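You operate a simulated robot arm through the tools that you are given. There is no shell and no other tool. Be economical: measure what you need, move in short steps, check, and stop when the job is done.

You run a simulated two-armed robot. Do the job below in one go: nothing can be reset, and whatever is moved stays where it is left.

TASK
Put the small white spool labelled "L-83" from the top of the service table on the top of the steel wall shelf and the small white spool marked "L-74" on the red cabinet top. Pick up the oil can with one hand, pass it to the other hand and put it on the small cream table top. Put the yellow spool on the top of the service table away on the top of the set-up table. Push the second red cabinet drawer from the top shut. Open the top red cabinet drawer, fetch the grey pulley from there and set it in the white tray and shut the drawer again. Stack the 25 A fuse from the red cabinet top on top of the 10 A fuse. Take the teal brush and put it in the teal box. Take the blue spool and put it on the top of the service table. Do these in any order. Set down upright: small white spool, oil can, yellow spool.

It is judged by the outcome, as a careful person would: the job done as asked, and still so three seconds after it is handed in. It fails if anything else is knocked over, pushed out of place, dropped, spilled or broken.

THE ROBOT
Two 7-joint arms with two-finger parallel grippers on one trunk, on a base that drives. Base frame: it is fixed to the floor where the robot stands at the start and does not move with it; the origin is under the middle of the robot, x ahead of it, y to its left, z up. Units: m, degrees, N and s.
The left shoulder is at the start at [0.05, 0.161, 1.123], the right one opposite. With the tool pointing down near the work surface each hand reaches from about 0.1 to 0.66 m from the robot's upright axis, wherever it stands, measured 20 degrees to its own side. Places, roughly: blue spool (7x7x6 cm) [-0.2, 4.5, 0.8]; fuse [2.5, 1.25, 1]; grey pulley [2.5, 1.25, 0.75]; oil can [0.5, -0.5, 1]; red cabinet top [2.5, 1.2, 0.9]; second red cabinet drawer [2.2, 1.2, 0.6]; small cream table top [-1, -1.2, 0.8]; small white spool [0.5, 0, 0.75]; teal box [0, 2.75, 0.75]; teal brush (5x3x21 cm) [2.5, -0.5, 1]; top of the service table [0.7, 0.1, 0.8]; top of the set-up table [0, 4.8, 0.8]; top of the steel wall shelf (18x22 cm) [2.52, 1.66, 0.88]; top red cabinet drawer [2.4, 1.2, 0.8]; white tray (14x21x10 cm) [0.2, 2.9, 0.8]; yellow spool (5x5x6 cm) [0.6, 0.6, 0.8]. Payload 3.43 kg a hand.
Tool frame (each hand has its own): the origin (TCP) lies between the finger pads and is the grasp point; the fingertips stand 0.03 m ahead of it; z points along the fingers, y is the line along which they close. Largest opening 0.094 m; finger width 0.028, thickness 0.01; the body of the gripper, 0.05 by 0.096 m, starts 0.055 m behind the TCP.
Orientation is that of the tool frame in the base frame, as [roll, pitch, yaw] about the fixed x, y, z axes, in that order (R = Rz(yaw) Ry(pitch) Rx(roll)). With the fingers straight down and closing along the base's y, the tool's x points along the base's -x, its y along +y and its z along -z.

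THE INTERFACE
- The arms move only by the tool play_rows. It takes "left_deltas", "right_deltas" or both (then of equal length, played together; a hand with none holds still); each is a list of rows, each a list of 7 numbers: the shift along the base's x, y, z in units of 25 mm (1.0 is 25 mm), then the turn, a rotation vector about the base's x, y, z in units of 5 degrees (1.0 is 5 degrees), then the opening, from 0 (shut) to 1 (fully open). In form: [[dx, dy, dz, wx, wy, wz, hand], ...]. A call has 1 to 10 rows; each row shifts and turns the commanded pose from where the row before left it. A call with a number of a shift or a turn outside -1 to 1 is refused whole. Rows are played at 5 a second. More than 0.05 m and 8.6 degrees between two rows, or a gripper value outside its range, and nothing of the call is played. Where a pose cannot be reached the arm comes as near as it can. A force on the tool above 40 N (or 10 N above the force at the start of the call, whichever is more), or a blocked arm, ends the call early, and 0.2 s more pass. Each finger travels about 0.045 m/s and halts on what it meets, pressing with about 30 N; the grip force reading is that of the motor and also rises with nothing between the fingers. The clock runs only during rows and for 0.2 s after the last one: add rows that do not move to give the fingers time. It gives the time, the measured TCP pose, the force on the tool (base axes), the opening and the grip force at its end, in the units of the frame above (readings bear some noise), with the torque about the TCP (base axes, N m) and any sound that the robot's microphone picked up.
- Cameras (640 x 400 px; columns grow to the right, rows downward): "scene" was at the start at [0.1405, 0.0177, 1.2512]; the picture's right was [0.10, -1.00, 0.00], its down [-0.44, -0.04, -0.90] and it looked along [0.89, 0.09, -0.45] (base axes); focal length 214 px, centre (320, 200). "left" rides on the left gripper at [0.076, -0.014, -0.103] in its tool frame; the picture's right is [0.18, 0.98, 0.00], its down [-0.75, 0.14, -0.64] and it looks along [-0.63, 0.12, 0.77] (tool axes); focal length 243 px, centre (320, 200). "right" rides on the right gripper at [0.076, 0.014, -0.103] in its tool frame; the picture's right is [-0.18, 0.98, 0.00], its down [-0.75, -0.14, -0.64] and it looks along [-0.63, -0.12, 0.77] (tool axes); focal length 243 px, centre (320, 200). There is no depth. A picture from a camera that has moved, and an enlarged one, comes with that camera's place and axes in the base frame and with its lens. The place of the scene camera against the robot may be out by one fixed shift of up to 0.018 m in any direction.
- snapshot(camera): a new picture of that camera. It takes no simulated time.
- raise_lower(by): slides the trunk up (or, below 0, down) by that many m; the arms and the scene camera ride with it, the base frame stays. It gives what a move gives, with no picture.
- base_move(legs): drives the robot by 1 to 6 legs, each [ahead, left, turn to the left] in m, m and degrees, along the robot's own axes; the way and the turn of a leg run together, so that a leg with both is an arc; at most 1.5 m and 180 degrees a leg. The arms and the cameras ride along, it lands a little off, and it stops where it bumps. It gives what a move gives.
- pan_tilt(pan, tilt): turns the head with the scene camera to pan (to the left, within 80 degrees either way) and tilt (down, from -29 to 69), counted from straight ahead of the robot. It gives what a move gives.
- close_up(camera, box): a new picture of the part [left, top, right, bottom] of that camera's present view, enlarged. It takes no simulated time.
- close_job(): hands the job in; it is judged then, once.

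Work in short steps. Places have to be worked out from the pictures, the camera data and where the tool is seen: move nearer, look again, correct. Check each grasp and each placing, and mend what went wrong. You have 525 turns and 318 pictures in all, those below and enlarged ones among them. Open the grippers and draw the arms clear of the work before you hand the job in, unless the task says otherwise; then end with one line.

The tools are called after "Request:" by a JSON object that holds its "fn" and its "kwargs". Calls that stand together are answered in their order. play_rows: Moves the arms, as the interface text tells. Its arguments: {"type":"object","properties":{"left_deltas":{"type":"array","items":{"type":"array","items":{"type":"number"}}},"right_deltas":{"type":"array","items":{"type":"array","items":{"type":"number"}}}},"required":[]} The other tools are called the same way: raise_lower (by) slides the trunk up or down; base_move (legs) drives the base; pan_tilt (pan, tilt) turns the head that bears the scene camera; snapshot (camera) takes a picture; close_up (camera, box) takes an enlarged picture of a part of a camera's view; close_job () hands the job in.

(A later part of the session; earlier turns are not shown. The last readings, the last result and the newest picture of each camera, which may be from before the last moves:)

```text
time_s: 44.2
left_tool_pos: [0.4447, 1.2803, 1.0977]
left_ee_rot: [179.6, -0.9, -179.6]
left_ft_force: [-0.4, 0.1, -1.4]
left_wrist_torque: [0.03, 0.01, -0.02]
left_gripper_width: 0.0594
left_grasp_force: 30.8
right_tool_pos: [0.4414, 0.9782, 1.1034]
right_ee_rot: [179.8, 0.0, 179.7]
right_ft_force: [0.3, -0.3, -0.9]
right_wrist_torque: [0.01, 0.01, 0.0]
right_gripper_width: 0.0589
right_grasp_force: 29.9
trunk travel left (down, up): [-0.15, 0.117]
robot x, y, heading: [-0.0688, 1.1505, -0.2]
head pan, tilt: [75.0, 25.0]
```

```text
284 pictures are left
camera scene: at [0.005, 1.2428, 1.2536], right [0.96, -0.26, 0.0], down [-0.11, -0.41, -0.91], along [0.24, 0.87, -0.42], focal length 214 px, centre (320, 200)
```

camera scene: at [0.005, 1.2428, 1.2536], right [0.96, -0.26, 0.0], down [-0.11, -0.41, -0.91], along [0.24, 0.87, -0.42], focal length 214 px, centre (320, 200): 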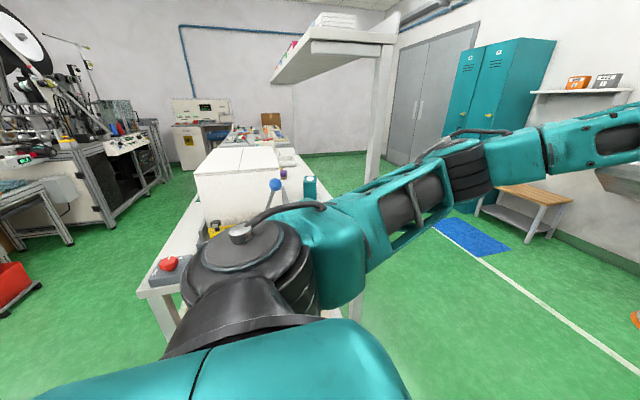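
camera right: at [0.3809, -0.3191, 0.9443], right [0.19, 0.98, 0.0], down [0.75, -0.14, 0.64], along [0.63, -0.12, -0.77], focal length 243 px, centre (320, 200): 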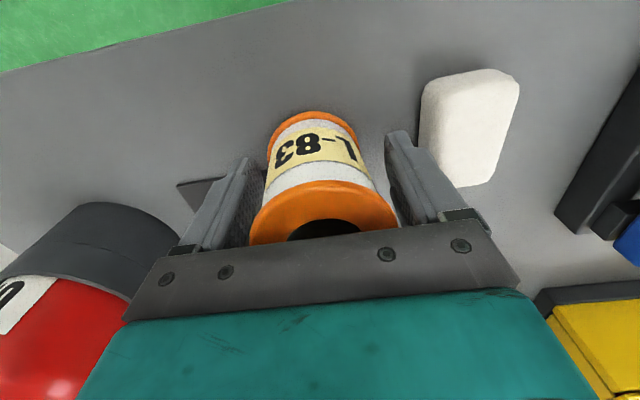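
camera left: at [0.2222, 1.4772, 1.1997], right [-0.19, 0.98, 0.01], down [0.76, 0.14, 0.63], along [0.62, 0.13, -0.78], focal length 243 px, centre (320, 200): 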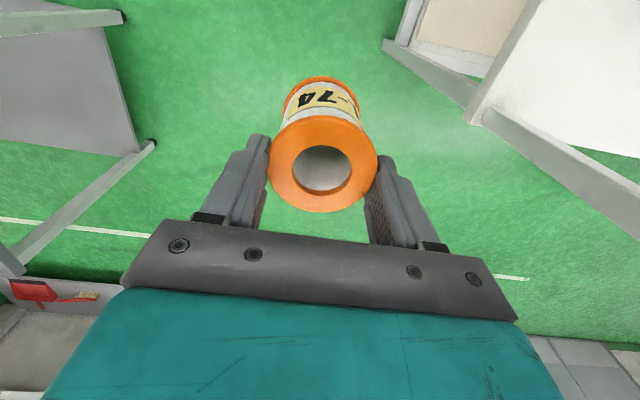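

Elbow is now narrow. Drive forward 0.5 and check.

Request:
{"fn": "base_move", "kwargs": {"legs": [[0.5, 0, 0]]}}

Request:
{"fn": "pan_tilt", "kwargs": {"pan": 0, "tilt": 30}}

Request:
{"fn": "snapshot", "kwargs": {"camera": "scene"}}

```text
time_s: 47.1
left_tool_pos: [0.9419, 1.273, 1.0954]
left_ee_rot: [179.7, -0.9, -179.9]
left_ft_force: [0.1, -0.3, -1.6]
left_wrist_torque: [0.02, 0.02, 0.01]
left_gripper_width: 0.0591
left_grasp_force: 29.8
right_tool_pos: [0.9381, 0.9693, 1.1036]
right_ee_rot: [179.9, -0.1, 179.2]
right_ft_force: [-0.6, -0.7, -1.8]
right_wrist_torque: [0.01, -0.02, -0.01]
right_gripper_width: 0.0583
right_grasp_force: 29.8
trunk travel left (down, up): [-0.15, 0.117]
robot x, y, heading: [0.4267, 1.1472, -1.0]
head pan, tilt: [75.0, 25.0]
```

```text
time_s: 48.6
left_tool_pos: [0.942, 1.2732, 1.095]
left_ee_rot: [179.6, -1.0, -179.9]
left_ft_force: [1.1, -1.0, -0.7]
left_wrist_torque: [-0.01, -0.03, 0.02]
left_gripper_width: 0.0591
left_grasp_force: 29.9
right_tool_pos: [0.9388, 0.9701, 1.1037]
right_ee_rot: [179.8, 0.0, 179.3]
right_ft_force: [-0.3, -0.5, -2.5]
right_wrist_torque: [0.01, -0.04, -0.01]
right_gripper_width: 0.0585
right_grasp_force: 30.4
trunk travel left (down, up): [-0.15, 0.117]
robot x, y, heading: [0.43, 1.145, -0.8]
head pan, tilt: [0.0, 30.0]
```

```text
283 pictures are left
camera scene: at [0.5682, 1.1485, 1.2455], right [-0.01, -1.0, 0.0], down [-0.5, 0.01, -0.87], along [0.87, -0.01, -0.5], focal length 214 px, centre (320, 200)
```

scene: 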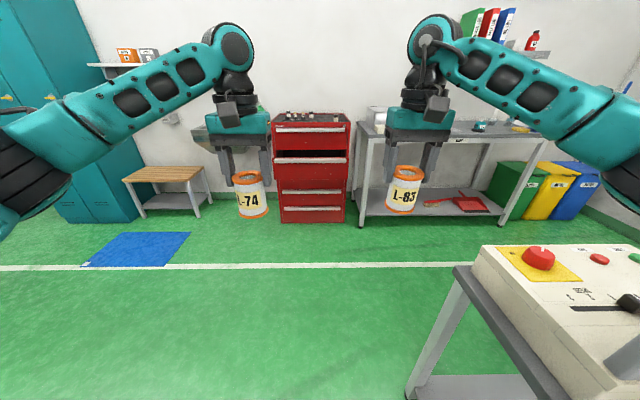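

Cabinet front at x≈2.3, y≈1.2. Advance 0.9 m and look at its top and the shelf.

Request:
{"fn": "base_move", "kwargs": {"legs": [[0.95, 0.1, 1]]}}

Request:
{"fn": "pan_tilt", "kwargs": {"pan": 5, "tilt": 25}}

Request:
{"fn": "snapshot", "kwargs": {"camera": "scene"}}

```text
time_s: 53.7
left_tool_pos: [1.9029, 1.4084, 1.0962]
left_ee_rot: [179.6, -0.9, -177.3]
left_ft_force: [-0.5, -0.9, -1.6]
left_wrist_torque: [0.02, -0.01, -0.02]
left_gripper_width: 0.0592
left_grasp_force: 29.8
right_tool_pos: [1.9122, 1.1068, 1.1043]
right_ee_rot: [179.9, 0.1, -178.1]
right_ft_force: [-0.2, 0.2, -2.3]
right_wrist_torque: [0.0, 0.02, 0.03]
right_gripper_width: 0.0581
right_grasp_force: 29.6
trunk travel left (down, up): [-0.15, 0.117]
robot x, y, heading: [1.3928, 1.2568, 1.9]
head pan, tilt: [0.0, 30.0]
```

```text
time_s: 54.3
left_tool_pos: [1.903, 1.4082, 1.0956]
left_ee_rot: [179.6, -1.0, -177.3]
left_ft_force: [0.3, -0.6, -1.7]
left_wrist_torque: [0.01, 0.0, -0.01]
left_gripper_width: 0.0591
left_grasp_force: 29.9
right_tool_pos: [1.9118, 1.1058, 1.1029]
right_ee_rot: [179.9, 0.0, -178.2]
right_ft_force: [0.7, -0.1, -2.5]
right_wrist_torque: [0.02, 0.02, 0.03]
right_gripper_width: 0.0585
right_grasp_force: 29.7
trunk travel left (down, up): [-0.15, 0.117]
robot x, y, heading: [1.3951, 1.2556, 2.0]
head pan, tilt: [5.0, 25.0]
```

```text
282 pictures are left
camera scene: at [1.5363, 1.2749, 1.2535], right [0.12, -0.99, 0.0], down [-0.42, -0.05, -0.91], along [0.9, 0.11, -0.42], focal length 214 px, centre (320, 200)
```

scene: 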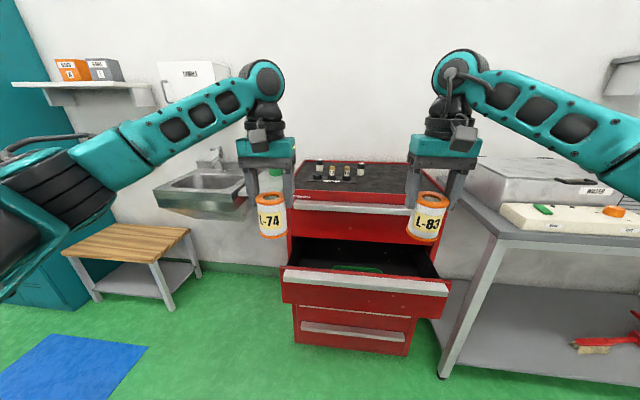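

Request:
{"fn": "close_up", "kwargs": {"camera": "scene", "box": [280, 130, 440, 230]}}

Request:
{"fn": "close_up", "kwargs": {"camera": "scene", "box": [150, 100, 310, 220]}}

```text
4.00 times, centred on (360, 180) of scene
camera zoom: at [1.5363, 1.2749, 1.2535], right [0.12, -0.99, 0.0], down [-0.42, -0.05, -0.91], along [0.9, 0.11, -0.42], focal length 858 px, centre (160, 280)
```

zoom: 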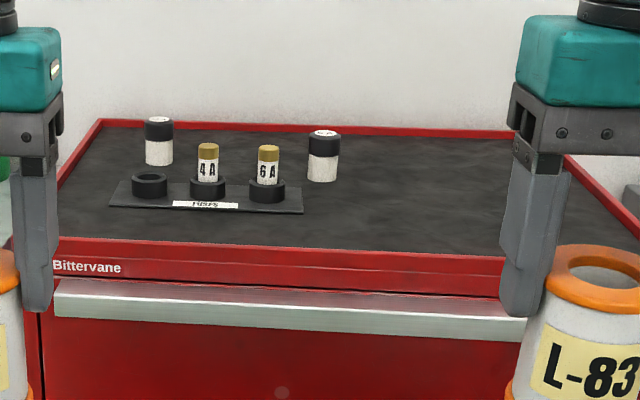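

```text
3.33 times, centred on (230, 160) of scene
camera zoom: at [1.5363, 1.2749, 1.2535], right [0.12, -0.99, 0.0], down [-0.42, -0.05, -0.91], along [0.9, 0.11, -0.42], focal length 715 px, centre (620, 333)
```

zoom: 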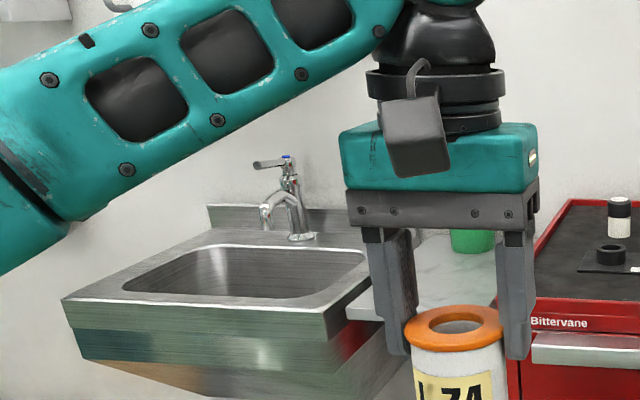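

Cabinet top has a fuse rack and two white/black fuses at ≈[2.67,1.42] and [2.63,1.19]; second drawer is out by ~0.25 m. I'll set L-74 on the right front part of the cabinet top. Approach.

Request:
{"fn": "base_move", "kwargs": {"legs": [[0, -0.2, -2], [0.42, 0, 0]]}}

Request:
{"fn": "pan_tilt", "kwargs": {"pan": 5, "tilt": 35}}

Request:
{"fn": "snapshot", "kwargs": {"camera": "scene"}}

Request:
{"fn": "snapshot", "kwargs": {"camera": "left"}}

```text
time_s: 58.9
left_tool_pos: [2.3354, 1.1919, 1.0954]
left_ee_rot: [179.7, -0.8, -179.2]
left_ft_force: [0.5, -0.4, -1.9]
left_wrist_torque: [0.0, -0.01, 0.01]
left_gripper_width: 0.0591
left_grasp_force: 29.9
right_tool_pos: [2.3347, 0.8895, 1.1027]
right_ee_rot: [-180.0, -0.1, 179.9]
right_ft_force: [-1.4, -0.3, -1.5]
right_wrist_torque: [0.01, -0.01, -0.01]
right_gripper_width: 0.0583
right_grasp_force: 30.4
trunk travel left (down, up): [-0.15, 0.117]
robot x, y, heading: [1.8243, 1.0493, 0.0]
head pan, tilt: [5.0, 25.0]
```

```text
time_s: 59.6
left_tool_pos: [2.335, 1.1922, 1.0961]
left_ee_rot: [179.6, -0.9, -179.2]
left_ft_force: [-0.1, 0.0, -1.8]
left_wrist_torque: [-0.01, -0.02, 0.0]
left_gripper_width: 0.0593
left_grasp_force: 29.7
right_tool_pos: [2.3341, 0.8904, 1.103]
right_ee_rot: [179.9, 0.1, -180.0]
right_ft_force: [1.4, 0.8, -1.4]
right_wrist_torque: [-0.02, 0.0, -0.01]
right_gripper_width: 0.0581
right_grasp_force: 29.1
trunk travel left (down, up): [-0.15, 0.117]
robot x, y, heading: [1.8231, 1.0529, -0.1]
head pan, tilt: [5.0, 35.0]
```

```text
279 pictures are left
camera scene: at [1.9597, 1.0704, 1.2378], right [0.09, -1.0, 0.0], down [-0.57, -0.05, -0.82], along [0.82, 0.07, -0.57], focal length 214 px, centre (320, 200)
```

scene: 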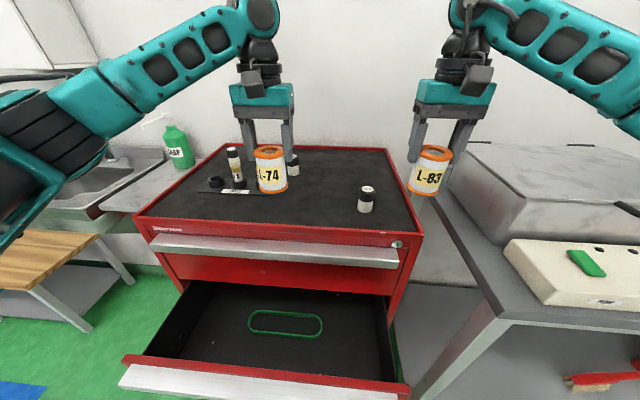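

```text
278 pictures are left
camera left: at [2.2609, 1.1745, 1.1997], right [-0.2, 0.98, 0.01], down [0.76, 0.15, 0.63], along [0.62, 0.13, -0.78], focal length 243 px, centre (320, 200)
```

left: 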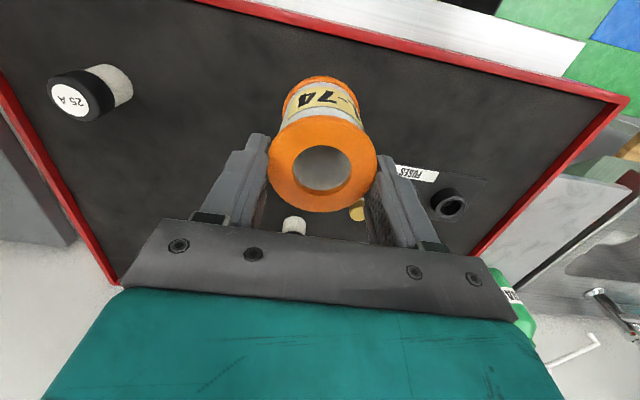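

The 25 A fuse is at ≈[2.40,0.98]. I'll place L-74 at ≈[2.44,1.13], free space. Move above and lower to z≈0.97.

Request:
{"fn": "play_rows", "kwargs": {"left_deltas": [[1, -0.6, 0, 0, 0, 0, 0.3], [1, -0.6, 0, 0, 0, 0, 0.3], [1, -0.6, -0.5, 0, 0, 0, 0.3], [1, -0.6, -0.5, 0, 0, 0, 0.3], [0.2, 0, -1, 0, 0, 0, 0.3], [0, 0, -1, 0, 0, 0, 0.3], [0, 0, -1, 0, 0, 0, 0.3], [0, 0, -1, 0, 0, 0, 0.3]]}}

Request:
{"fn": "snapshot", "kwargs": {"camera": "left"}}

Request:
{"fn": "snapshot", "kwargs": {"camera": "scene"}}

```text
time_s: 61.1
left_tool_pos: [2.4346, 1.137, 1.0247]
left_ee_rot: [179.8, 0.1, -179.5]
left_ft_force: [-4.2, 2.6, 13.6]
left_wrist_torque: [-0.1, 0.83, -0.17]
left_gripper_width: 0.0589
left_grasp_force: 30.5
left hand out of reach, approached as far as the arm can: row 4
right_tool_pos: [2.3336, 0.8889, 1.1042]
right_ee_rot: [179.9, -0.1, 180.0]
right_ft_force: [0.6, -0.6, -1.6]
right_wrist_torque: [0.02, -0.01, 0.01]
right_gripper_width: 0.0582
right_grasp_force: 30.2
trunk travel left (down, up): [-0.15, 0.117]
robot x, y, heading: [1.8224, 1.0502, 0.1]
head pan, tilt: [5.0, 35.0]
stopped in row 7 (left hand): the force on the tool passed its limit at 89 N (the readings are from after the stop); the commanded pose is now the measured one
```

```text
277 pictures are left
camera left: at [2.3587, 1.1198, 1.1276], right [-0.19, 0.98, 0.0], down [0.75, 0.15, 0.64], along [0.63, 0.13, -0.76], focal length 243 px, centre (320, 200)
```

left: 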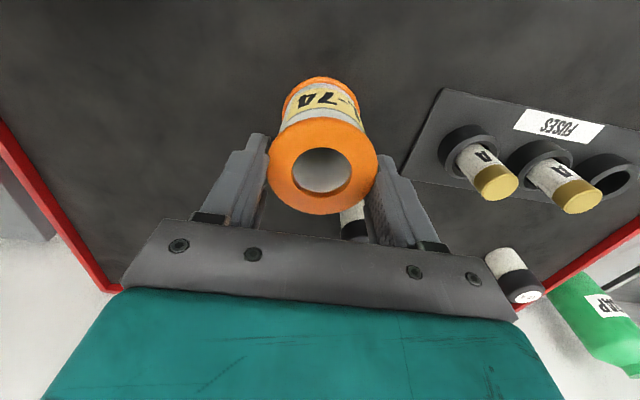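

```text
276 pictures are left
camera scene: at [1.9591, 1.0703, 1.238], right [0.09, -1.0, 0.0], down [-0.57, -0.05, -0.82], along [0.82, 0.07, -0.57], focal length 214 px, centre (320, 200)
```

scene: 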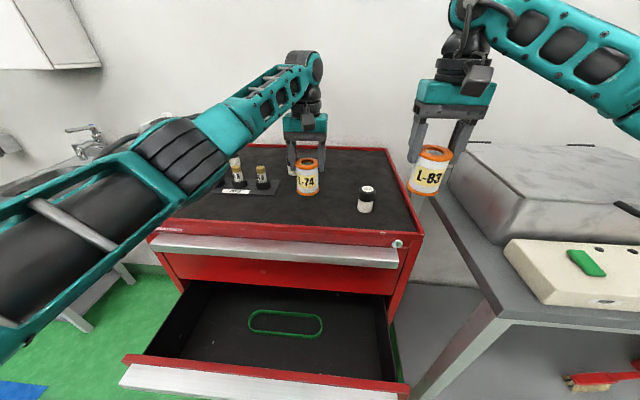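

Contact with the cabinet top was felt (residual ~14 N up), spool stands inside the rim. Ease up a millimetre and open.

Request:
{"fn": "play_rows", "kwargs": {"left_deltas": [[0, 0, 0, 0, 0, 0, 0.3], [0, 0, 0, 0, 0, 0, 0.66], [0, 0, 0, 0, 0, 0, 0.75], [0, 0, 0, 0, 0, 0, 0.9], [0, 0, 0, 0, 0, 0, 0.9]]}}

Request:
{"fn": "snapshot", "kwargs": {"camera": "left"}}

Request:
{"fn": "close_up", "kwargs": {"camera": "scene", "box": [240, 110, 400, 230]}}

```text
time_s: 62.3
left_tool_pos: [2.4358, 1.1371, 1.0209]
left_ee_rot: [179.7, -0.1, -179.3]
left_ft_force: [0.2, -0.1, -0.2]
left_wrist_torque: [0.0, 0.0, 0.03]
left_gripper_width: 0.0847
left_grasp_force: 0.0
right_tool_pos: [2.3342, 0.8901, 1.1025]
right_ee_rot: [179.9, -0.1, -179.9]
right_ft_force: [-0.5, 0.5, -1.9]
right_wrist_torque: [0.02, 0.02, -0.02]
right_gripper_width: 0.0581
right_grasp_force: 30.3
trunk travel left (down, up): [-0.15, 0.117]
robot x, y, heading: [1.8238, 1.052, -0.1]
head pan, tilt: [5.0, 35.0]
```

```text
275 pictures are left
camera left: at [2.3599, 1.12, 1.1236], right [-0.2, 0.98, 0.01], down [0.75, 0.15, 0.64], along [0.63, 0.13, -0.77], focal length 243 px, centre (320, 200)
```

left: 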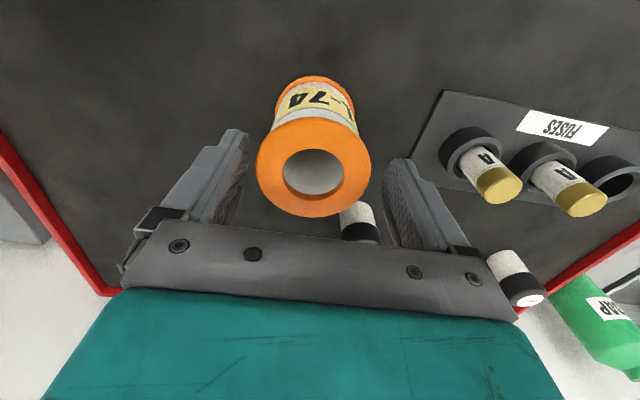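

```text
3.33 times, centred on (320, 170) of scene
camera zoom: at [1.9597, 1.0705, 1.2376], right [0.09, -1.0, 0.0], down [-0.57, -0.05, -0.82], along [0.82, 0.07, -0.57], focal length 715 px, centre (320, 300)
```

zoom: 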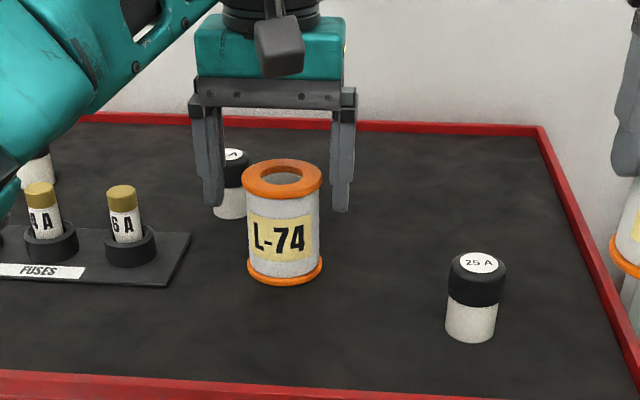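

L-74 stands upright on the cabinet (top z≈0.935). Raise the left hand clear and check L-83's grip.

Request:
{"fn": "play_rows", "kwargs": {"left_deltas": [[0, 0, 1, 0, 0, 0, 0.9], [0, 0, 1, 0, 0, 0, 0.9], [0, 0, 1, 0, 0, 0, 0.9], [-1, 0, 1, 0, 0, 0, 0.9], [-1, 0, 0, 0, 0, 0, 0.9], [-1, 0, 0, 0, 0, 0, 0.9], [-1, 0, 0, 0, 0, 0, 0.9]]}}

Request:
{"fn": "snapshot", "kwargs": {"camera": "right"}}

Request:
{"fn": "snapshot", "kwargs": {"camera": "scene"}}

```text
time_s: 63.9
left_tool_pos: [2.3312, 1.1406, 1.1225]
left_ee_rot: [179.7, 0.0, -179.3]
left_ft_force: [0.2, 0.2, -0.3]
left_wrist_torque: [0.02, 0.0, 0.0]
left_gripper_width: 0.0844
left_grasp_force: 0.0
left hand out of reach, approached as far as the arm can: row 3
right_tool_pos: [2.334, 0.8904, 1.1033]
right_ee_rot: [179.9, -0.1, 180.0]
right_ft_force: [-0.5, 0.2, -1.3]
right_wrist_torque: [0.01, 0.04, -0.02]
right_gripper_width: 0.0582
right_grasp_force: 29.7
trunk travel left (down, up): [-0.15, 0.117]
robot x, y, heading: [1.8214, 1.0532, 0.2]
head pan, tilt: [5.0, 35.0]
```

```text
273 pictures are left
camera right: at [2.2564, 0.904, 1.2069], right [0.18, 0.98, 0.0], down [0.75, -0.14, 0.64], along [0.63, -0.12, -0.77], focal length 243 px, centre (320, 200)
```

right: 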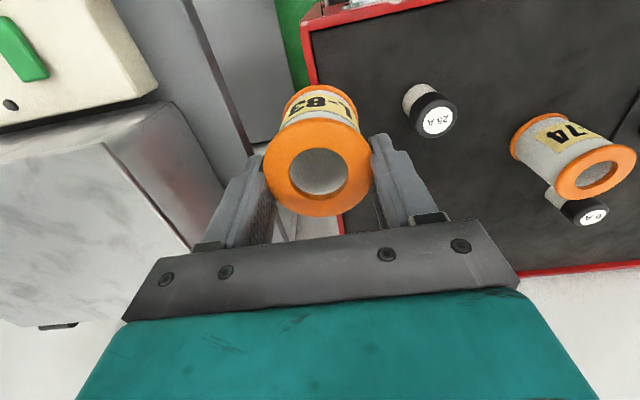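

```text
272 pictures are left
camera scene: at [1.9594, 1.0706, 1.2378], right [0.09, -1.0, 0.0], down [-0.57, -0.05, -0.82], along [0.82, 0.07, -0.57], focal length 214 px, centre (320, 200)
```

scene: 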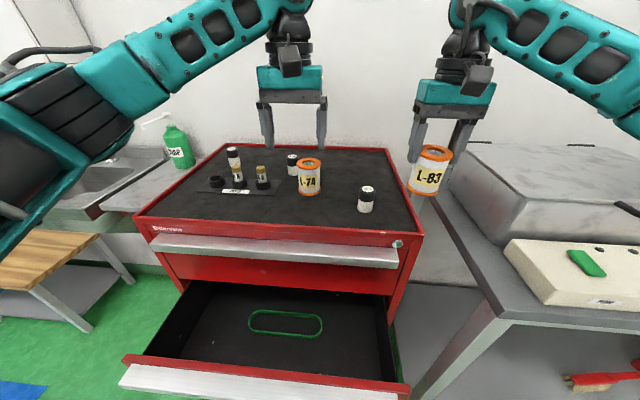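

L-83's grip is fine. Drawer front is at x≈2.10, top edge z≈0.72, y 0.88–1.48. I back off, then tilt the left hand forward, closed, to push it.

Request:
{"fn": "base_move", "kwargs": {"legs": [[-0.28, 0, 0]]}}

Request:
{"fn": "play_rows", "kwargs": {"left_deltas": [[-0.5, 0, -0.5, 0, -1, 0, 0], [-0.5, 0, -0.5, 0, -1, 0, 0], [-0.5, 0, -1, 0, -1, 0, 0], [-0.5, 0, -1, 0, -1, 0, 0], [-0.5, 0, -1, 0, -1, 0, 0], [-0.5, 0, -1, 0, -1, 0, 0], [-0.5, 0, -1, 0, -1, 0, 0], [-0.5, 0, -1, 0, -1, 0, 0], [-0.5, 0, -1, 0, -1, 0, 0], [0, 0, -1, 0, -1, 0, 0]]}}

Request:
{"fn": "snapshot", "kwargs": {"camera": "left"}}

Request:
{"fn": "pan_tilt", "kwargs": {"pan": 10, "tilt": 40}}

Request:
{"fn": "snapshot", "kwargs": {"camera": "scene"}}

```text
time_s: 65.9
left_tool_pos: [2.0455, 1.1421, 1.1228]
left_ee_rot: [179.7, 0.1, -179.3]
left_ft_force: [-0.3, 0.1, -0.2]
left_wrist_torque: [-0.01, -0.03, 0.03]
left_gripper_width: 0.0845
left_grasp_force: 0.1
right_tool_pos: [2.0498, 0.8901, 1.1031]
right_ee_rot: [179.9, 0.0, -179.8]
right_ft_force: [0.1, 0.4, -0.5]
right_wrist_torque: [-0.05, -0.03, 0.02]
right_gripper_width: 0.0581
right_grasp_force: 29.7
trunk travel left (down, up): [-0.15, 0.117]
robot x, y, heading: [1.5356, 1.0524, 0.2]
head pan, tilt: [5.0, 35.0]
```

```text
time_s: 68.1
left_tool_pos: [1.9337, 1.141, 0.8947]
left_ee_rot: [-179.4, 50.2, -178.8]
left_ft_force: [-0.6, -0.5, 0.6]
left_wrist_torque: [0.01, 0.0, -0.01]
left_gripper_width: 0.0002
left_grasp_force: 29.7
right_tool_pos: [2.0491, 0.8901, 1.1043]
right_ee_rot: [180.0, -0.1, -179.9]
right_ft_force: [0.5, 0.5, -1.9]
right_wrist_torque: [-0.01, -0.01, 0.0]
right_gripper_width: 0.058
right_grasp_force: 29.8
trunk travel left (down, up): [-0.15, 0.117]
robot x, y, heading: [1.536, 1.0522, 0.1]
head pan, tilt: [5.0, 35.0]
```

```text
271 pictures are left
camera left: at [1.8077, 1.1238, 0.9019], right [-0.13, 0.98, -0.15], down [-0.01, 0.15, 0.99], along [0.99, 0.13, -0.01], focal length 243 px, centre (320, 200)
```

left: 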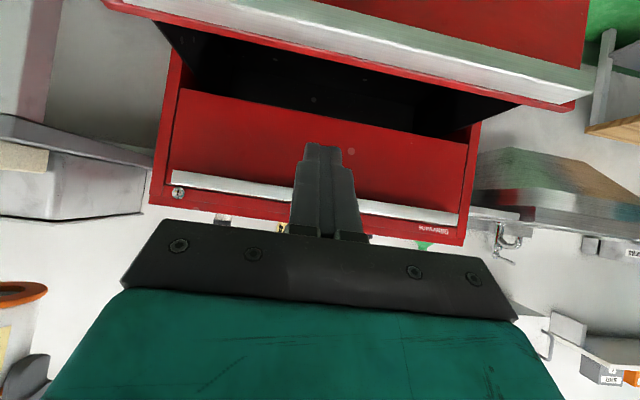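

```text
time_s: 68.8
left_tool_pos: [1.9349, 1.1419, 0.894]
left_ee_rot: [-179.3, 50.0, -178.7]
left_ft_force: [0.4, 0.2, 0.0]
left_wrist_torque: [0.0, 0.0, 0.0]
left_gripper_width: 0.0
left_grasp_force: 30.2
right_tool_pos: [2.0491, 0.891, 1.105]
right_ee_rot: [179.9, -0.1, -179.7]
right_ft_force: [0.4, -0.2, -2.4]
right_wrist_torque: [-0.02, 0.01, 0.03]
right_gripper_width: 0.0582
right_grasp_force: 30.3
trunk travel left (down, up): [-0.15, 0.117]
robot x, y, heading: [1.5364, 1.0545, -0.0]
head pan, tilt: [10.0, 40.0]
```

```text
270 pictures are left
camera scene: at [1.6705, 1.0771, 1.2302], right [0.18, -0.98, 0.0], down [-0.63, -0.11, -0.77], along [0.75, 0.14, -0.64], focal length 214 px, centre (320, 200)
```

scene: 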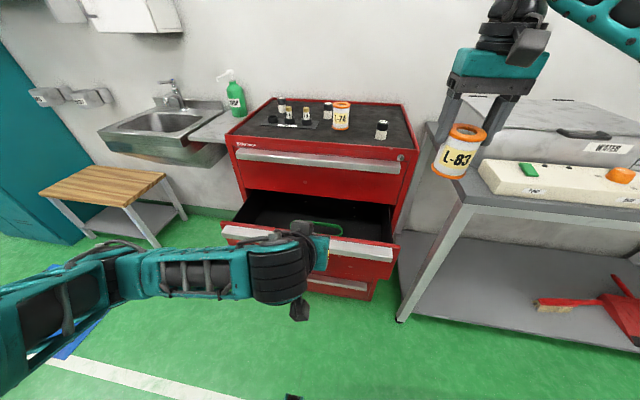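

Drawer handle at z≈0.70, x≈2.08. Lower to z≈0.71, tilt to 70°, then push slowly.

Request:
{"fn": "play_rows", "kwargs": {"left_deltas": [[0, 0.2, -1, 0, -1, 0, 0], [0, 0.2, -1, 0, -1, 0, 0], [0, 0.2, -1, 0, -1, 0, 0], [0, 0.2, -1, 0, -1, 0, 0], [0, 0.2, -1, 0, 0, 0, 0], [0, 0.2, -1, 0, 0, 0, 0], [0, 0.2, -1, 0, 0, 0, 0], [0, 0.2, -0.4, 0, 0, 0, 0]]}}

Request:
{"fn": "snapshot", "kwargs": {"camera": "left"}}

Request:
{"fn": "snapshot", "kwargs": {"camera": "scene"}}

```text
time_s: 70.6
left_tool_pos: [1.9341, 1.1825, 0.7119]
left_ee_rot: [-178.0, 70.1, -177.7]
left_ft_force: [-0.5, 0.6, -1.0]
left_wrist_torque: [-0.06, 0.0, -0.02]
left_gripper_width: 0.0002
left_grasp_force: 29.8
right_tool_pos: [2.0495, 0.8911, 1.1032]
right_ee_rot: [179.8, -0.1, -179.7]
right_ft_force: [0.1, 0.4, -1.2]
right_wrist_torque: [0.0, 0.04, -0.01]
right_gripper_width: 0.0578
right_grasp_force: 30.2
trunk travel left (down, up): [-0.15, 0.117]
robot x, y, heading: [1.5351, 1.0524, 0.1]
head pan, tilt: [10.0, 40.0]
```

```text
269 pictures are left
camera left: at [1.8119, 1.1649, 0.6755], right [-0.07, 0.98, -0.18], down [-0.35, 0.15, 0.93], along [0.93, 0.13, 0.33], focal length 243 px, centre (320, 200)
```

left: 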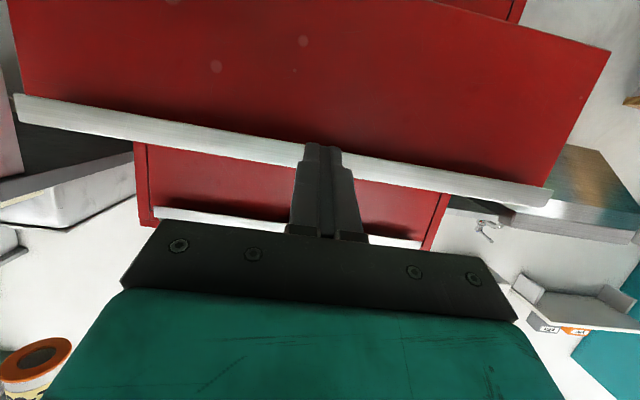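

```text
268 pictures are left
camera scene: at [1.6705, 1.0772, 1.2302], right [0.18, -0.98, 0.0], down [-0.63, -0.11, -0.77], along [0.75, 0.14, -0.64], focal length 214 px, centre (320, 200)
```

scene: 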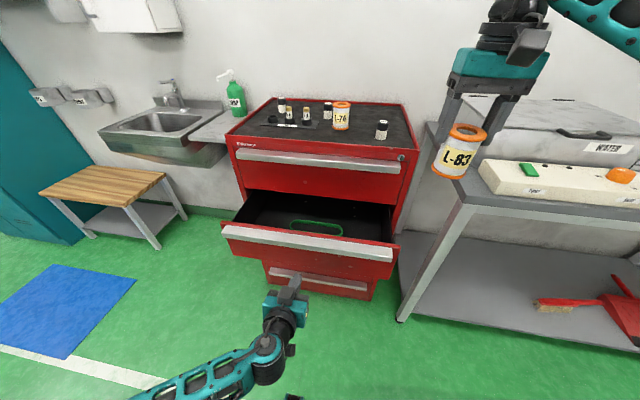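

Fingers point at the handle. Push forward.

Request:
{"fn": "play_rows", "kwargs": {"left_deltas": [[0.8, 0, 0.5, 0, 0, 0, 0], [0.8, 0, 0, 0, 0, 0, 0], [0.8, 0, 0, 0, 0, 0, 0], [0.8, 0, 0, 0, 0, 0, 0], [0.6, 0, 0, 0, 0, 0, 0], [0.6, 0, 0, 0, 0, 0, 0], [0.6, 0, 0, 0, 0, 0, 0], [0.6, 0, 0, 0, 0, 0, 0], [0.6, 0, 0, 0, 0, 0, 0], [0.6, 0, 0, 0, 0, 0, 0]]}}

Request:
{"fn": "play_rows", "kwargs": {"left_deltas": [[0.6, 0, 0, 0, 0, 0, 0], [0.6, 0, 0, 0, 0, 0, 0], [0.6, 0, 0, 0, 0, 0, 0], [0.6, 0, 0, 0, 0, 0, 0], [0.6, 0, 0, 0, 0, 0, 0], [0.6, 0, 0, 0, 0, 0, 0]]}}

Request:
{"fn": "snapshot", "kwargs": {"camera": "scene"}}

```text
time_s: 72.8
left_tool_pos: [2.1035, 1.1832, 0.7238]
left_ee_rot: [-178.2, 70.0, -177.7]
left_ft_force: [0.5, 0.2, 1.0]
left_wrist_torque: [0.03, 0.01, 0.01]
left_gripper_width: 0.0
left_grasp_force: 29.8
right_tool_pos: [2.0496, 0.8909, 1.1022]
right_ee_rot: [179.8, -0.1, -179.8]
right_ft_force: [-0.2, 0.2, -2.1]
right_wrist_torque: [0.05, 0.01, -0.07]
right_gripper_width: 0.058
right_grasp_force: 30.5
trunk travel left (down, up): [-0.15, 0.117]
robot x, y, heading: [1.5365, 1.0514, -0.0]
head pan, tilt: [10.0, 40.0]
```

```text
time_s: 74.2
left_tool_pos: [2.193, 1.18, 0.7245]
left_ee_rot: [-177.9, 70.1, -177.5]
left_ft_force: [-0.4, 0.2, 0.7]
left_wrist_torque: [-0.01, 0.0, 0.0]
left_gripper_width: 0.0
left_grasp_force: 30.4
right_tool_pos: [2.0506, 0.8904, 1.103]
right_ee_rot: [179.9, -0.1, -179.9]
right_ft_force: [0.7, -0.2, -2.1]
right_wrist_torque: [0.02, -0.02, 0.0]
right_gripper_width: 0.058
right_grasp_force: 29.6
trunk travel left (down, up): [-0.15, 0.117]
robot x, y, heading: [1.5379, 1.0522, 0.1]
head pan, tilt: [10.0, 40.0]
```

```text
267 pictures are left
camera scene: at [1.6706, 1.077, 1.2302], right [0.18, -0.98, 0.0], down [-0.63, -0.11, -0.77], along [0.75, 0.14, -0.64], focal length 214 px, centre (320, 200)
```

scene: 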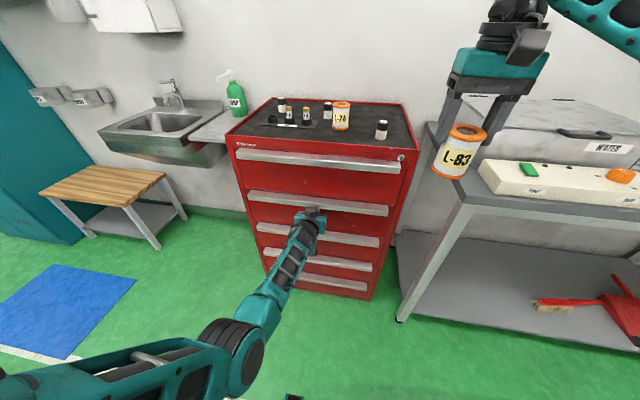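

Drawer looks almost shut; push a little more until it resists.

Request:
{"fn": "play_rows", "kwargs": {"left_deltas": [[0.5, 0, 0, 0, 0, 0, 0], [0.5, 0, 0, 0, 0, 0, 0], [0.5, 0, 0, 0, 0, 0, 0], [0.5, 0, 0, 0, 0, 0, 0], [0.5, 0, 0, 0, 0, 0, 0], [0.5, 0, 0, 0, 0, 0, 0]]}}

Request:
{"fn": "close_up", "kwargs": {"camera": "scene", "box": [220, 90, 420, 310]}}

```text
time_s: 74.6
left_tool_pos: [2.2045, 1.1815, 0.7253]
left_ee_rot: [-177.9, 70.0, -177.5]
left_ft_force: [-6.5, -0.2, 2.5]
left_wrist_torque: [-0.01, -0.09, -0.02]
left_gripper_width: 0.0
left_grasp_force: 29.7
right_tool_pos: [2.0489, 0.89, 1.1036]
right_ee_rot: [179.9, -0.1, -179.8]
right_ft_force: [0.1, -0.6, -1.4]
right_wrist_torque: [0.0, -0.05, 0.0]
right_gripper_width: 0.0578
right_grasp_force: 29.5
trunk travel left (down, up): [-0.15, 0.117]
robot x, y, heading: [1.5384, 1.0545, 0.4]
head pan, tilt: [10.0, 40.0]
stopped in row 2 (left hand): the force on the tool passed its limit at 63 N (the readings are from after the stop); the commanded pose is now the measured one
```

```text
1.82 times, centred on (320, 200) of scene
camera zoom: at [1.6699, 1.0773, 1.2303], right [0.18, -0.98, 0.0], down [-0.63, -0.11, -0.77], along [0.75, 0.14, -0.64], focal length 390 px, centre (320, 200)
```

zoom: 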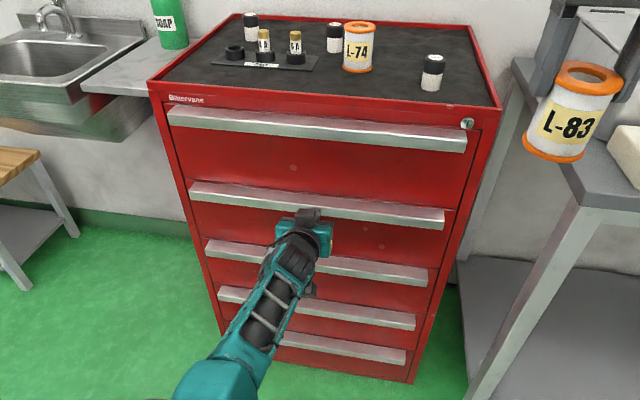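

Second drawer is shut (63 N stop at the end). Withdraw the left hand and bring it upright again.

Request:
{"fn": "play_rows", "kwargs": {"left_deltas": [[-1, 0, 0, 0, 0, 0, 0], [-1, 0, 0, 0, 0, 0, 0], [-1, 0, 0, 0, 0, 0, 0], [-1, 0, 0.5, 0, 1, 0, 0], [-1, 0, 1, 0, 1, 0, 0], [-1, 0, 1, 0, 1, 0, 0], [0, 0, 1, 0, 1, 0, 0], [0, 0, 1, 0, 1, 0, 0], [0, 0, 1, 0, 1, 0, 0], [0, 0, 1, 0, 1, 0, 0]]}}

Request:
{"fn": "play_rows", "kwargs": {"left_deltas": [[0, 0, 1, 0, 1, 0, 0.5], [0, 0, 1, 0, 1, 0, 0.5], [0, 0, 1, 0, 1, 0, 0.5], [0, 0, 1, 0, 1, 0, 0.5], [0, 0, 1, 0, 1, 0, 0.5], [0, 0, 1, 0, 1, 0, 0.5], [0, 0, 1, 0, 1, 0, 0.5], [0, 0, 1, 0, 0, 0, 0.5]]}}

Request:
{"fn": "pan_tilt", "kwargs": {"pan": 30, "tilt": 20}}

Request:
{"fn": "snapshot", "kwargs": {"camera": "scene"}}

```text
time_s: 75.5
left_tool_pos: [2.1963, 1.1938, 0.835]
left_ee_rot: [179.7, 80.2, -178.9]
left_ft_force: [0.1, -0.6, -0.7]
left_wrist_torque: [-0.01, 0.01, 0.0]
left_gripper_width: 0.0
left_grasp_force: 29.9
right_tool_pos: [2.0494, 0.8908, 1.1023]
right_ee_rot: [179.9, -0.1, -179.8]
right_ft_force: [0.2, 0.2, -1.3]
right_wrist_torque: [0.0, 0.0, 0.02]
right_gripper_width: 0.0584
right_grasp_force: 29.7
trunk travel left (down, up): [-0.15, 0.117]
robot x, y, heading: [1.5371, 1.0508, 0.1]
head pan, tilt: [10.0, 40.0]
stopped in row 4 (left hand): the arm was blocked; the commanded pose is now the measured one
```

```text
time_s: 77.3
left_tool_pos: [2.1931, 1.1926, 1.0335]
left_ee_rot: [178.9, 45.0, -179.7]
left_ft_force: [-0.2, 0.0, 0.7]
left_wrist_torque: [-0.01, -0.03, 0.0]
left_gripper_width: 0.0469
left_grasp_force: 0.0
right_tool_pos: [2.0493, 0.8905, 1.1035]
right_ee_rot: [180.0, -0.1, -179.7]
right_ft_force: [0.3, -0.8, -1.4]
right_wrist_torque: [0.01, -0.01, 0.01]
right_gripper_width: 0.0578
right_grasp_force: 30.2
trunk travel left (down, up): [-0.15, 0.117]
robot x, y, heading: [1.5387, 1.0536, 0.5]
head pan, tilt: [10.0, 40.0]
```

```text
time_s: 78.1
left_tool_pos: [2.1939, 1.1916, 1.0339]
left_ee_rot: [178.9, 45.0, -179.6]
left_ft_force: [-0.4, 0.1, 0.1]
left_wrist_torque: [-0.01, -0.04, -0.01]
left_gripper_width: 0.0468
left_grasp_force: 0.0
right_tool_pos: [2.0498, 0.89, 1.1024]
right_ee_rot: [179.9, -0.1, -179.9]
right_ft_force: [1.0, -0.9, -1.9]
right_wrist_torque: [0.0, -0.01, 0.01]
right_gripper_width: 0.0578
right_grasp_force: 30.4
trunk travel left (down, up): [-0.15, 0.117]
robot x, y, heading: [1.5384, 1.0506, 0.3]
head pan, tilt: [30.0, 20.0]
```

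```text
265 pictures are left
camera scene: at [1.6673, 1.109, 1.2615], right [0.5, -0.86, 0.0], down [-0.3, -0.17, -0.94], along [0.81, 0.47, -0.34], focal length 214 px, centre (320, 200)
```

scene: 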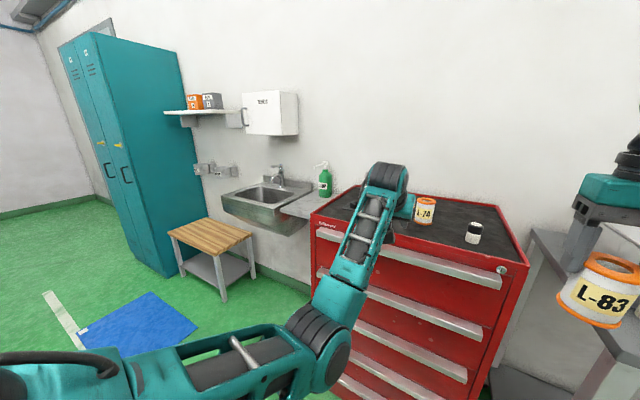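

All drawers still shut; the arm took another path but is clear. Draw back and finish levelling the left hand.

Request:
{"fn": "play_rows", "kwargs": {"left_deltas": [[-1, 0, 0, 0, 0, 0, 0.5], [-1, 0, 0.3, 0, 0, 0, 0.5], [-1, 0, 0.3, 0, 1, 0, 0.5], [-1, 0.3, 0.3, 0, 1, 0, 0.5], [-1, 0.3, 0.3, 0, 1, 0, 0.5], [-0.5, 0.3, 0.3, 0, 1, 0, 0.5], [0, 0, 0.3, 0, 1, 0, 0.5], [0, 0, 0.3, 0, 1, 0, 0.5], [0, 0, 0.3, 0, 1, 0, 0.5], [0, 0, 0, 0, 1, 0, 0.5]]}}

Request:
{"fn": "snapshot", "kwargs": {"camera": "scene"}}

```text
time_s: 80.3
left_tool_pos: [2.1414, 1.2299, 1.0485]
left_ee_rot: [178.8, 5.1, -179.8]
left_ft_force: [0.2, 0.4, 0.0]
left_wrist_torque: [-0.05, 0.0, -0.04]
left_gripper_width: 0.0467
left_grasp_force: 0.0
left hand out of reach, approached as far as the arm can: row 5, 6, 7, 8, 9
right_tool_pos: [2.0497, 0.89, 1.1024]
right_ee_rot: [179.8, -0.1, -179.8]
right_ft_force: [0.0, 0.6, -1.3]
right_wrist_torque: [-0.01, 0.03, 0.03]
right_gripper_width: 0.0578
right_grasp_force: 29.9
trunk travel left (down, up): [-0.15, 0.117]
robot x, y, heading: [1.5406, 1.0488, 0.5]
head pan, tilt: [30.0, 20.0]
```

```text
264 pictures are left
camera scene: at [1.6672, 1.109, 1.2616], right [0.5, -0.86, 0.0], down [-0.3, -0.17, -0.94], along [0.81, 0.47, -0.34], focal length 214 px, centre (320, 200)
```

scene: 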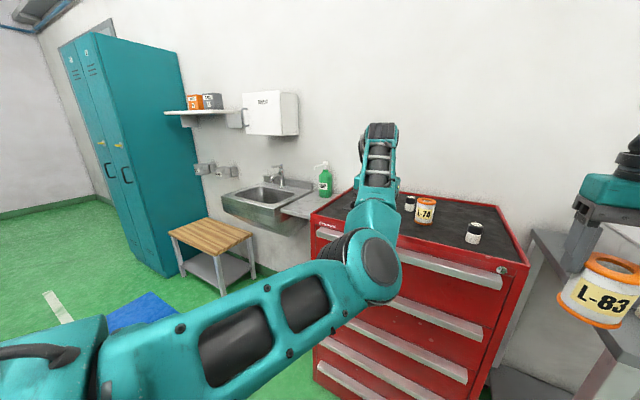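

The left arm is in an awkward elbow-low pose; I lead the hand up and left to unfold it.

Request:
{"fn": "play_rows", "kwargs": {"left_deltas": [[0, 0.5, 1, 0, 0, 0, 0.5], [0, 0.5, 1, 0, 0, 0, 0.5], [-0.5, 0.5, 1, 0, 1, 0, 0.5], [-1, 1, 0.5, 0, 0, 0, 0.5], [-1, 1, 0, 0, 0, 0, 0.5], [-1, 1, 0, 0, 0, 0, 0.5], [-1, 1, 0, 0, 0, 0, 0.5]]}}

Request:
{"fn": "snapshot", "kwargs": {"camera": "scene"}}

```text
time_s: 81.9
left_tool_pos: [2.0471, 1.3744, 1.1305]
left_ee_rot: [178.8, 0.2, -179.8]
left_ft_force: [0.4, -0.4, -0.4]
left_wrist_torque: [-0.01, 0.01, 0.03]
left_gripper_width: 0.0471
left_grasp_force: 0.1
left hand out of reach, approached as far as the arm can: row 5, 6
right_tool_pos: [2.0497, 0.8901, 1.1034]
right_ee_rot: [179.9, -0.1, -179.8]
right_ft_force: [0.2, 0.3, -1.1]
right_wrist_torque: [0.0, 0.01, 0.01]
right_gripper_width: 0.0581
right_grasp_force: 29.7
trunk travel left (down, up): [-0.15, 0.117]
robot x, y, heading: [1.5387, 1.0558, 0.3]
head pan, tilt: [30.0, 20.0]
```

```text
263 pictures are left
camera scene: at [1.6669, 1.1096, 1.2617], right [0.5, -0.86, 0.0], down [-0.3, -0.17, -0.94], along [0.81, 0.47, -0.34], focal length 214 px, centre (320, 200)
```

scene: 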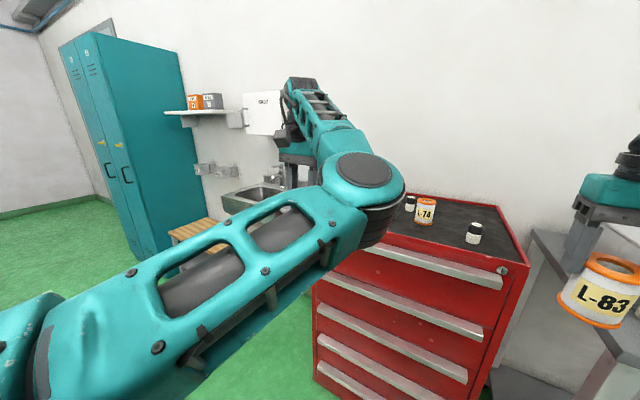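

Elbow flipped inward. I try stretching the arm out forward-left to let it straighten and refold the normal way.

Request:
{"fn": "play_rows", "kwargs": {"left_deltas": [[1, 0.5, 0.5, 0, 0, 0, 0.5], [1, 0.5, 0.5, 0, 0, 0, 0.5], [1, 0.5, 0.5, 0, 0, 0, 0.5], [1, 0.5, 0, 0, 0, 0, 0.5], [1, 0.5, 0, 0, 0, 0, 0.5], [1, 0.5, 0, 0, 0, 0, 0.5], [1, 0.5, 0, 0, 0, 0, 0.5], [1, 0.5, 0, 0, 0, 0, 0.5]]}}

Request:
{"fn": "snapshot", "kwargs": {"camera": "scene"}}

```text
time_s: 83.7
left_tool_pos: [2.1257, 1.4313, 1.1479]
left_ee_rot: [178.7, 0.1, -179.8]
left_ft_force: [-0.6, -0.2, -0.3]
left_wrist_torque: [0.06, 0.0, 0.01]
left_gripper_width: 0.0472
left_grasp_force: 0.0
left hand out of reach, approached as far as the arm can: row 4, 5, 6, 7, 8
right_tool_pos: [2.05, 0.8913, 1.1035]
right_ee_rot: [-180.0, -0.1, -179.8]
right_ft_force: [-0.6, -0.2, -0.3]
right_wrist_torque: [0.01, 0.01, 0.03]
right_gripper_width: 0.058
right_grasp_force: 30.1
trunk travel left (down, up): [-0.15, 0.117]
robot x, y, heading: [1.5359, 1.0531, 0.2]
head pan, tilt: [30.0, 20.0]
```

```text
262 pictures are left
camera scene: at [1.6671, 1.1092, 1.2616], right [0.5, -0.86, 0.0], down [-0.3, -0.17, -0.94], along [0.81, 0.47, -0.34], focal length 214 px, centre (320, 200)
```

scene: 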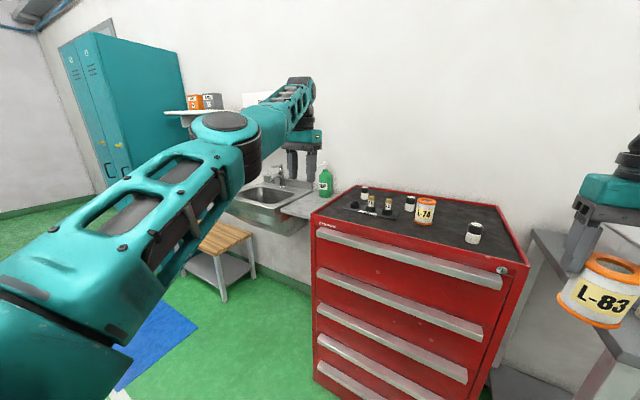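

Elbow is now in line. Pull back.

Request:
{"fn": "play_rows", "kwargs": {"left_deltas": [[-1, -0.5, 0, 0, 0, 0, 0.5], [-1, -0.5, 0, 0, 0, 0, 0.5], [-1, -0.5, 0, 0, 0, 0, 0.5], [-1, -0.5, 0, 0, 0, 0, 0.5], [-1, -0.5, 0, 0, 0, 0, 0.5], [-1, -0.5, 0, 0, 0, 0, 0.5], [-1, -0.5, 0, 0, 0, 0, 0.5]]}}

Request:
{"fn": "snapshot", "kwargs": {"camera": "scene"}}

```text
time_s: 85.3
left_tool_pos: [2.0648, 1.3781, 1.1845]
left_ee_rot: [178.9, 0.1, -179.9]
left_ft_force: [-0.3, 0.0, -1.3]
left_wrist_torque: [-0.05, -0.03, 0.01]
left_gripper_width: 0.0472
left_grasp_force: 0.1
left hand out of reach, approached as far as the arm can: row 1, 2, 3, 4, 5
right_tool_pos: [2.0479, 0.894, 1.104]
right_ee_rot: [-179.9, -0.1, -179.7]
right_ft_force: [-0.9, 0.2, -2.1]
right_wrist_torque: [-0.09, 0.0, 0.0]
right_gripper_width: 0.0579
right_grasp_force: 30.8
trunk travel left (down, up): [-0.15, 0.117]
robot x, y, heading: [1.5383, 1.0531, 0.5]
head pan, tilt: [30.0, 20.0]
```

```text
261 pictures are left
camera scene: at [1.6659, 1.1122, 1.2616], right [0.51, -0.86, 0.0], down [-0.29, -0.18, -0.94], along [0.81, 0.47, -0.34], focal length 214 px, centre (320, 200)
```

scene: 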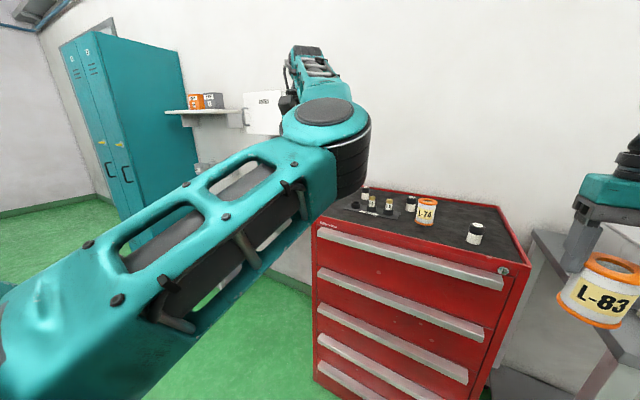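

Still inward. I try yawing the tool clockwise to drive the elbow back outward via the wrist limit.

Request:
{"fn": "play_rows", "kwargs": {"left_deltas": [[0, 0, 0, 0, 0, -1, 0.5], [0, 0, 0, 0, 0, -1, 0.5], [0, 0, 0, 0, 0, -1, 0.5], [0, 0, 0, 0, 0, -1, 0.5], [0, 0, 0, 0, 0, -1, 0.5], [0, 0, 0, 0, 0, -1, 0.5], [0, 0, 0, 0, 0, -1, 0.5], [0, 0, 0, 0, 0, -1, 0.5], [0, 0, 0, 0, 0, -1, 0.5], [0, 0, 0, 0, 0, -1, 0.5]]}}

Request:
{"fn": "snapshot", "kwargs": {"camera": "scene"}}

```text
time_s: 87.5
left_tool_pos: [2.0653, 1.375, 1.1837]
left_ee_rot: [178.6, 0.1, 130.0]
left_ft_force: [-0.1, 0.1, -0.1]
left_wrist_torque: [-0.03, -0.01, -0.01]
left_gripper_width: 0.0472
left_grasp_force: 0.0
right_tool_pos: [2.0499, 0.8909, 1.104]
right_ee_rot: [179.8, -0.2, -179.7]
right_ft_force: [-0.2, -0.4, -2.1]
right_wrist_torque: [0.0, 0.01, 0.03]
right_gripper_width: 0.0577
right_grasp_force: 29.8
trunk travel left (down, up): [-0.15, 0.117]
robot x, y, heading: [1.5383, 1.0511, 0.3]
head pan, tilt: [30.0, 20.0]
```

```text
260 pictures are left
camera scene: at [1.6672, 1.109, 1.2616], right [0.5, -0.86, 0.0], down [-0.3, -0.17, -0.94], along [0.81, 0.47, -0.34], focal length 214 px, centre (320, 200)
```

scene: 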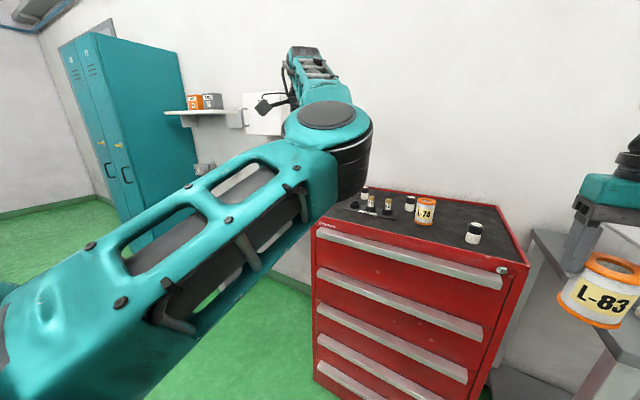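

Request:
{"fn": "play_rows", "kwargs": {"left_deltas": [[0, 0, 0, 0, 0, -1, 0.5], [0, 0, 0, 0, 0, -1, 0.5], [0, 0, 0, 0, 0, -1, 0.5], [0, 0, 0, 0, 0, -1, 0.5], [0, 0, 0, 0, 0, -1, 0.5], [0, 0, 0, 0, 0, -1, 0.5], [0, 0, 0, 0, 0, -1, 0.5], [0, 0, 0, 0, 0, -1, 0.5], [0, 0, 0, 0, 0, -1, 0.5], [0, 0, 0, 0, 0, -1, 0.5]]}}

Request:
{"fn": "snapshot", "kwargs": {"camera": "scene"}}

```text
time_s: 89.7
left_tool_pos: [2.0663, 1.3746, 1.185]
left_ee_rot: [178.7, 0.2, 80.1]
left_ft_force: [-0.7, 0.2, 0.0]
left_wrist_torque: [-0.03, 0.01, 0.01]
left_gripper_width: 0.0468
left_grasp_force: 0.0
right_tool_pos: [2.0497, 0.8896, 1.1028]
right_ee_rot: [179.9, -0.1, -179.9]
right_ft_force: [0.6, -0.4, -2.2]
right_wrist_torque: [0.0, 0.0, -0.01]
right_gripper_width: 0.0577
right_grasp_force: 29.9
trunk travel left (down, up): [-0.15, 0.117]
robot x, y, heading: [1.5372, 1.0537, 0.4]
head pan, tilt: [30.0, 20.0]
```

```text
259 pictures are left
camera scene: at [1.6672, 1.109, 1.2616], right [0.5, -0.86, 0.0], down [-0.3, -0.17, -0.94], along [0.81, 0.47, -0.34], focal length 214 px, centre (320, 200)
```

scene: 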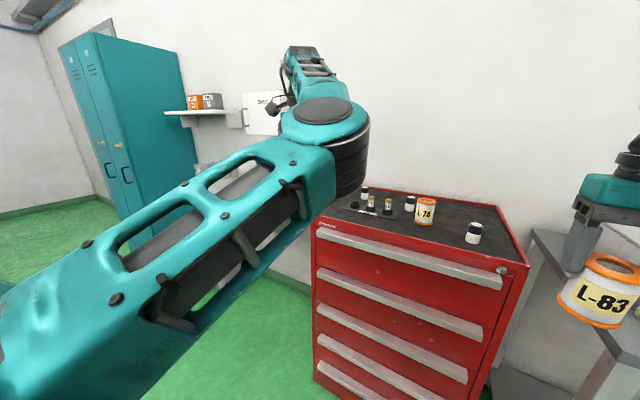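

Yaw doesn't matter. I yaw back while moving the hand outward-left and down, where the outward elbow is natural.

Request:
{"fn": "play_rows", "kwargs": {"left_deltas": [[0, 1, 0, 0, 0, 1, 0.5], [0, 1, 0, 0, 0, 1, 0.5], [0, 1, 0, 0, 0, 1, 0.5], [0, 1, 0, 0, 0, 1, 0.5], [-0.5, 1, -0.5, 0, 0, 1, 0.5], [-0.5, 1, -0.5, 0, 0, 1, 0.5], [-0.5, 1, -0.5, 0, 0, 1, 0.5], [-0.5, 1, -0.5, 0, 0, 1, 0.5], [-0.5, 0, -0.5, 0, 0, 1, 0.5], [-0.5, 0, -0.5, 0, 0, 1, 0.5]]}}

Request:
{"fn": "snapshot", "kwargs": {"camera": "scene"}}

```text
time_s: 91.9
left_tool_pos: [1.9887, 1.5748, 1.1093]
left_ee_rot: [178.7, 0.0, 130.3]
left_ft_force: [0.3, 1.1, -0.1]
left_wrist_torque: [-0.02, -0.03, -0.01]
left_gripper_width: 0.0471
left_grasp_force: 0.2
right_tool_pos: [2.0496, 0.8893, 1.1033]
right_ee_rot: [179.9, -0.1, -179.8]
right_ft_force: [-0.5, 0.4, -2.0]
right_wrist_torque: [0.0, -0.01, 0.0]
right_gripper_width: 0.0576
right_grasp_force: 30.1
trunk travel left (down, up): [-0.15, 0.117]
robot x, y, heading: [1.5363, 1.0551, -0.1]
head pan, tilt: [30.0, 20.0]
```

```text
258 pictures are left
camera scene: at [1.6672, 1.1092, 1.2616], right [0.5, -0.86, 0.0], down [-0.3, -0.17, -0.94], along [0.81, 0.47, -0.34], focal length 214 px, centre (320, 200)
```

scene: 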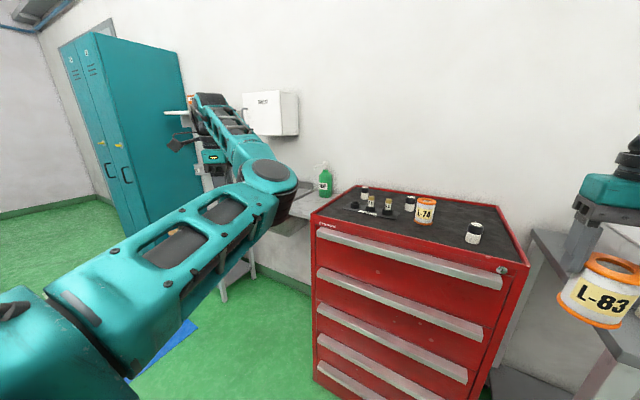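

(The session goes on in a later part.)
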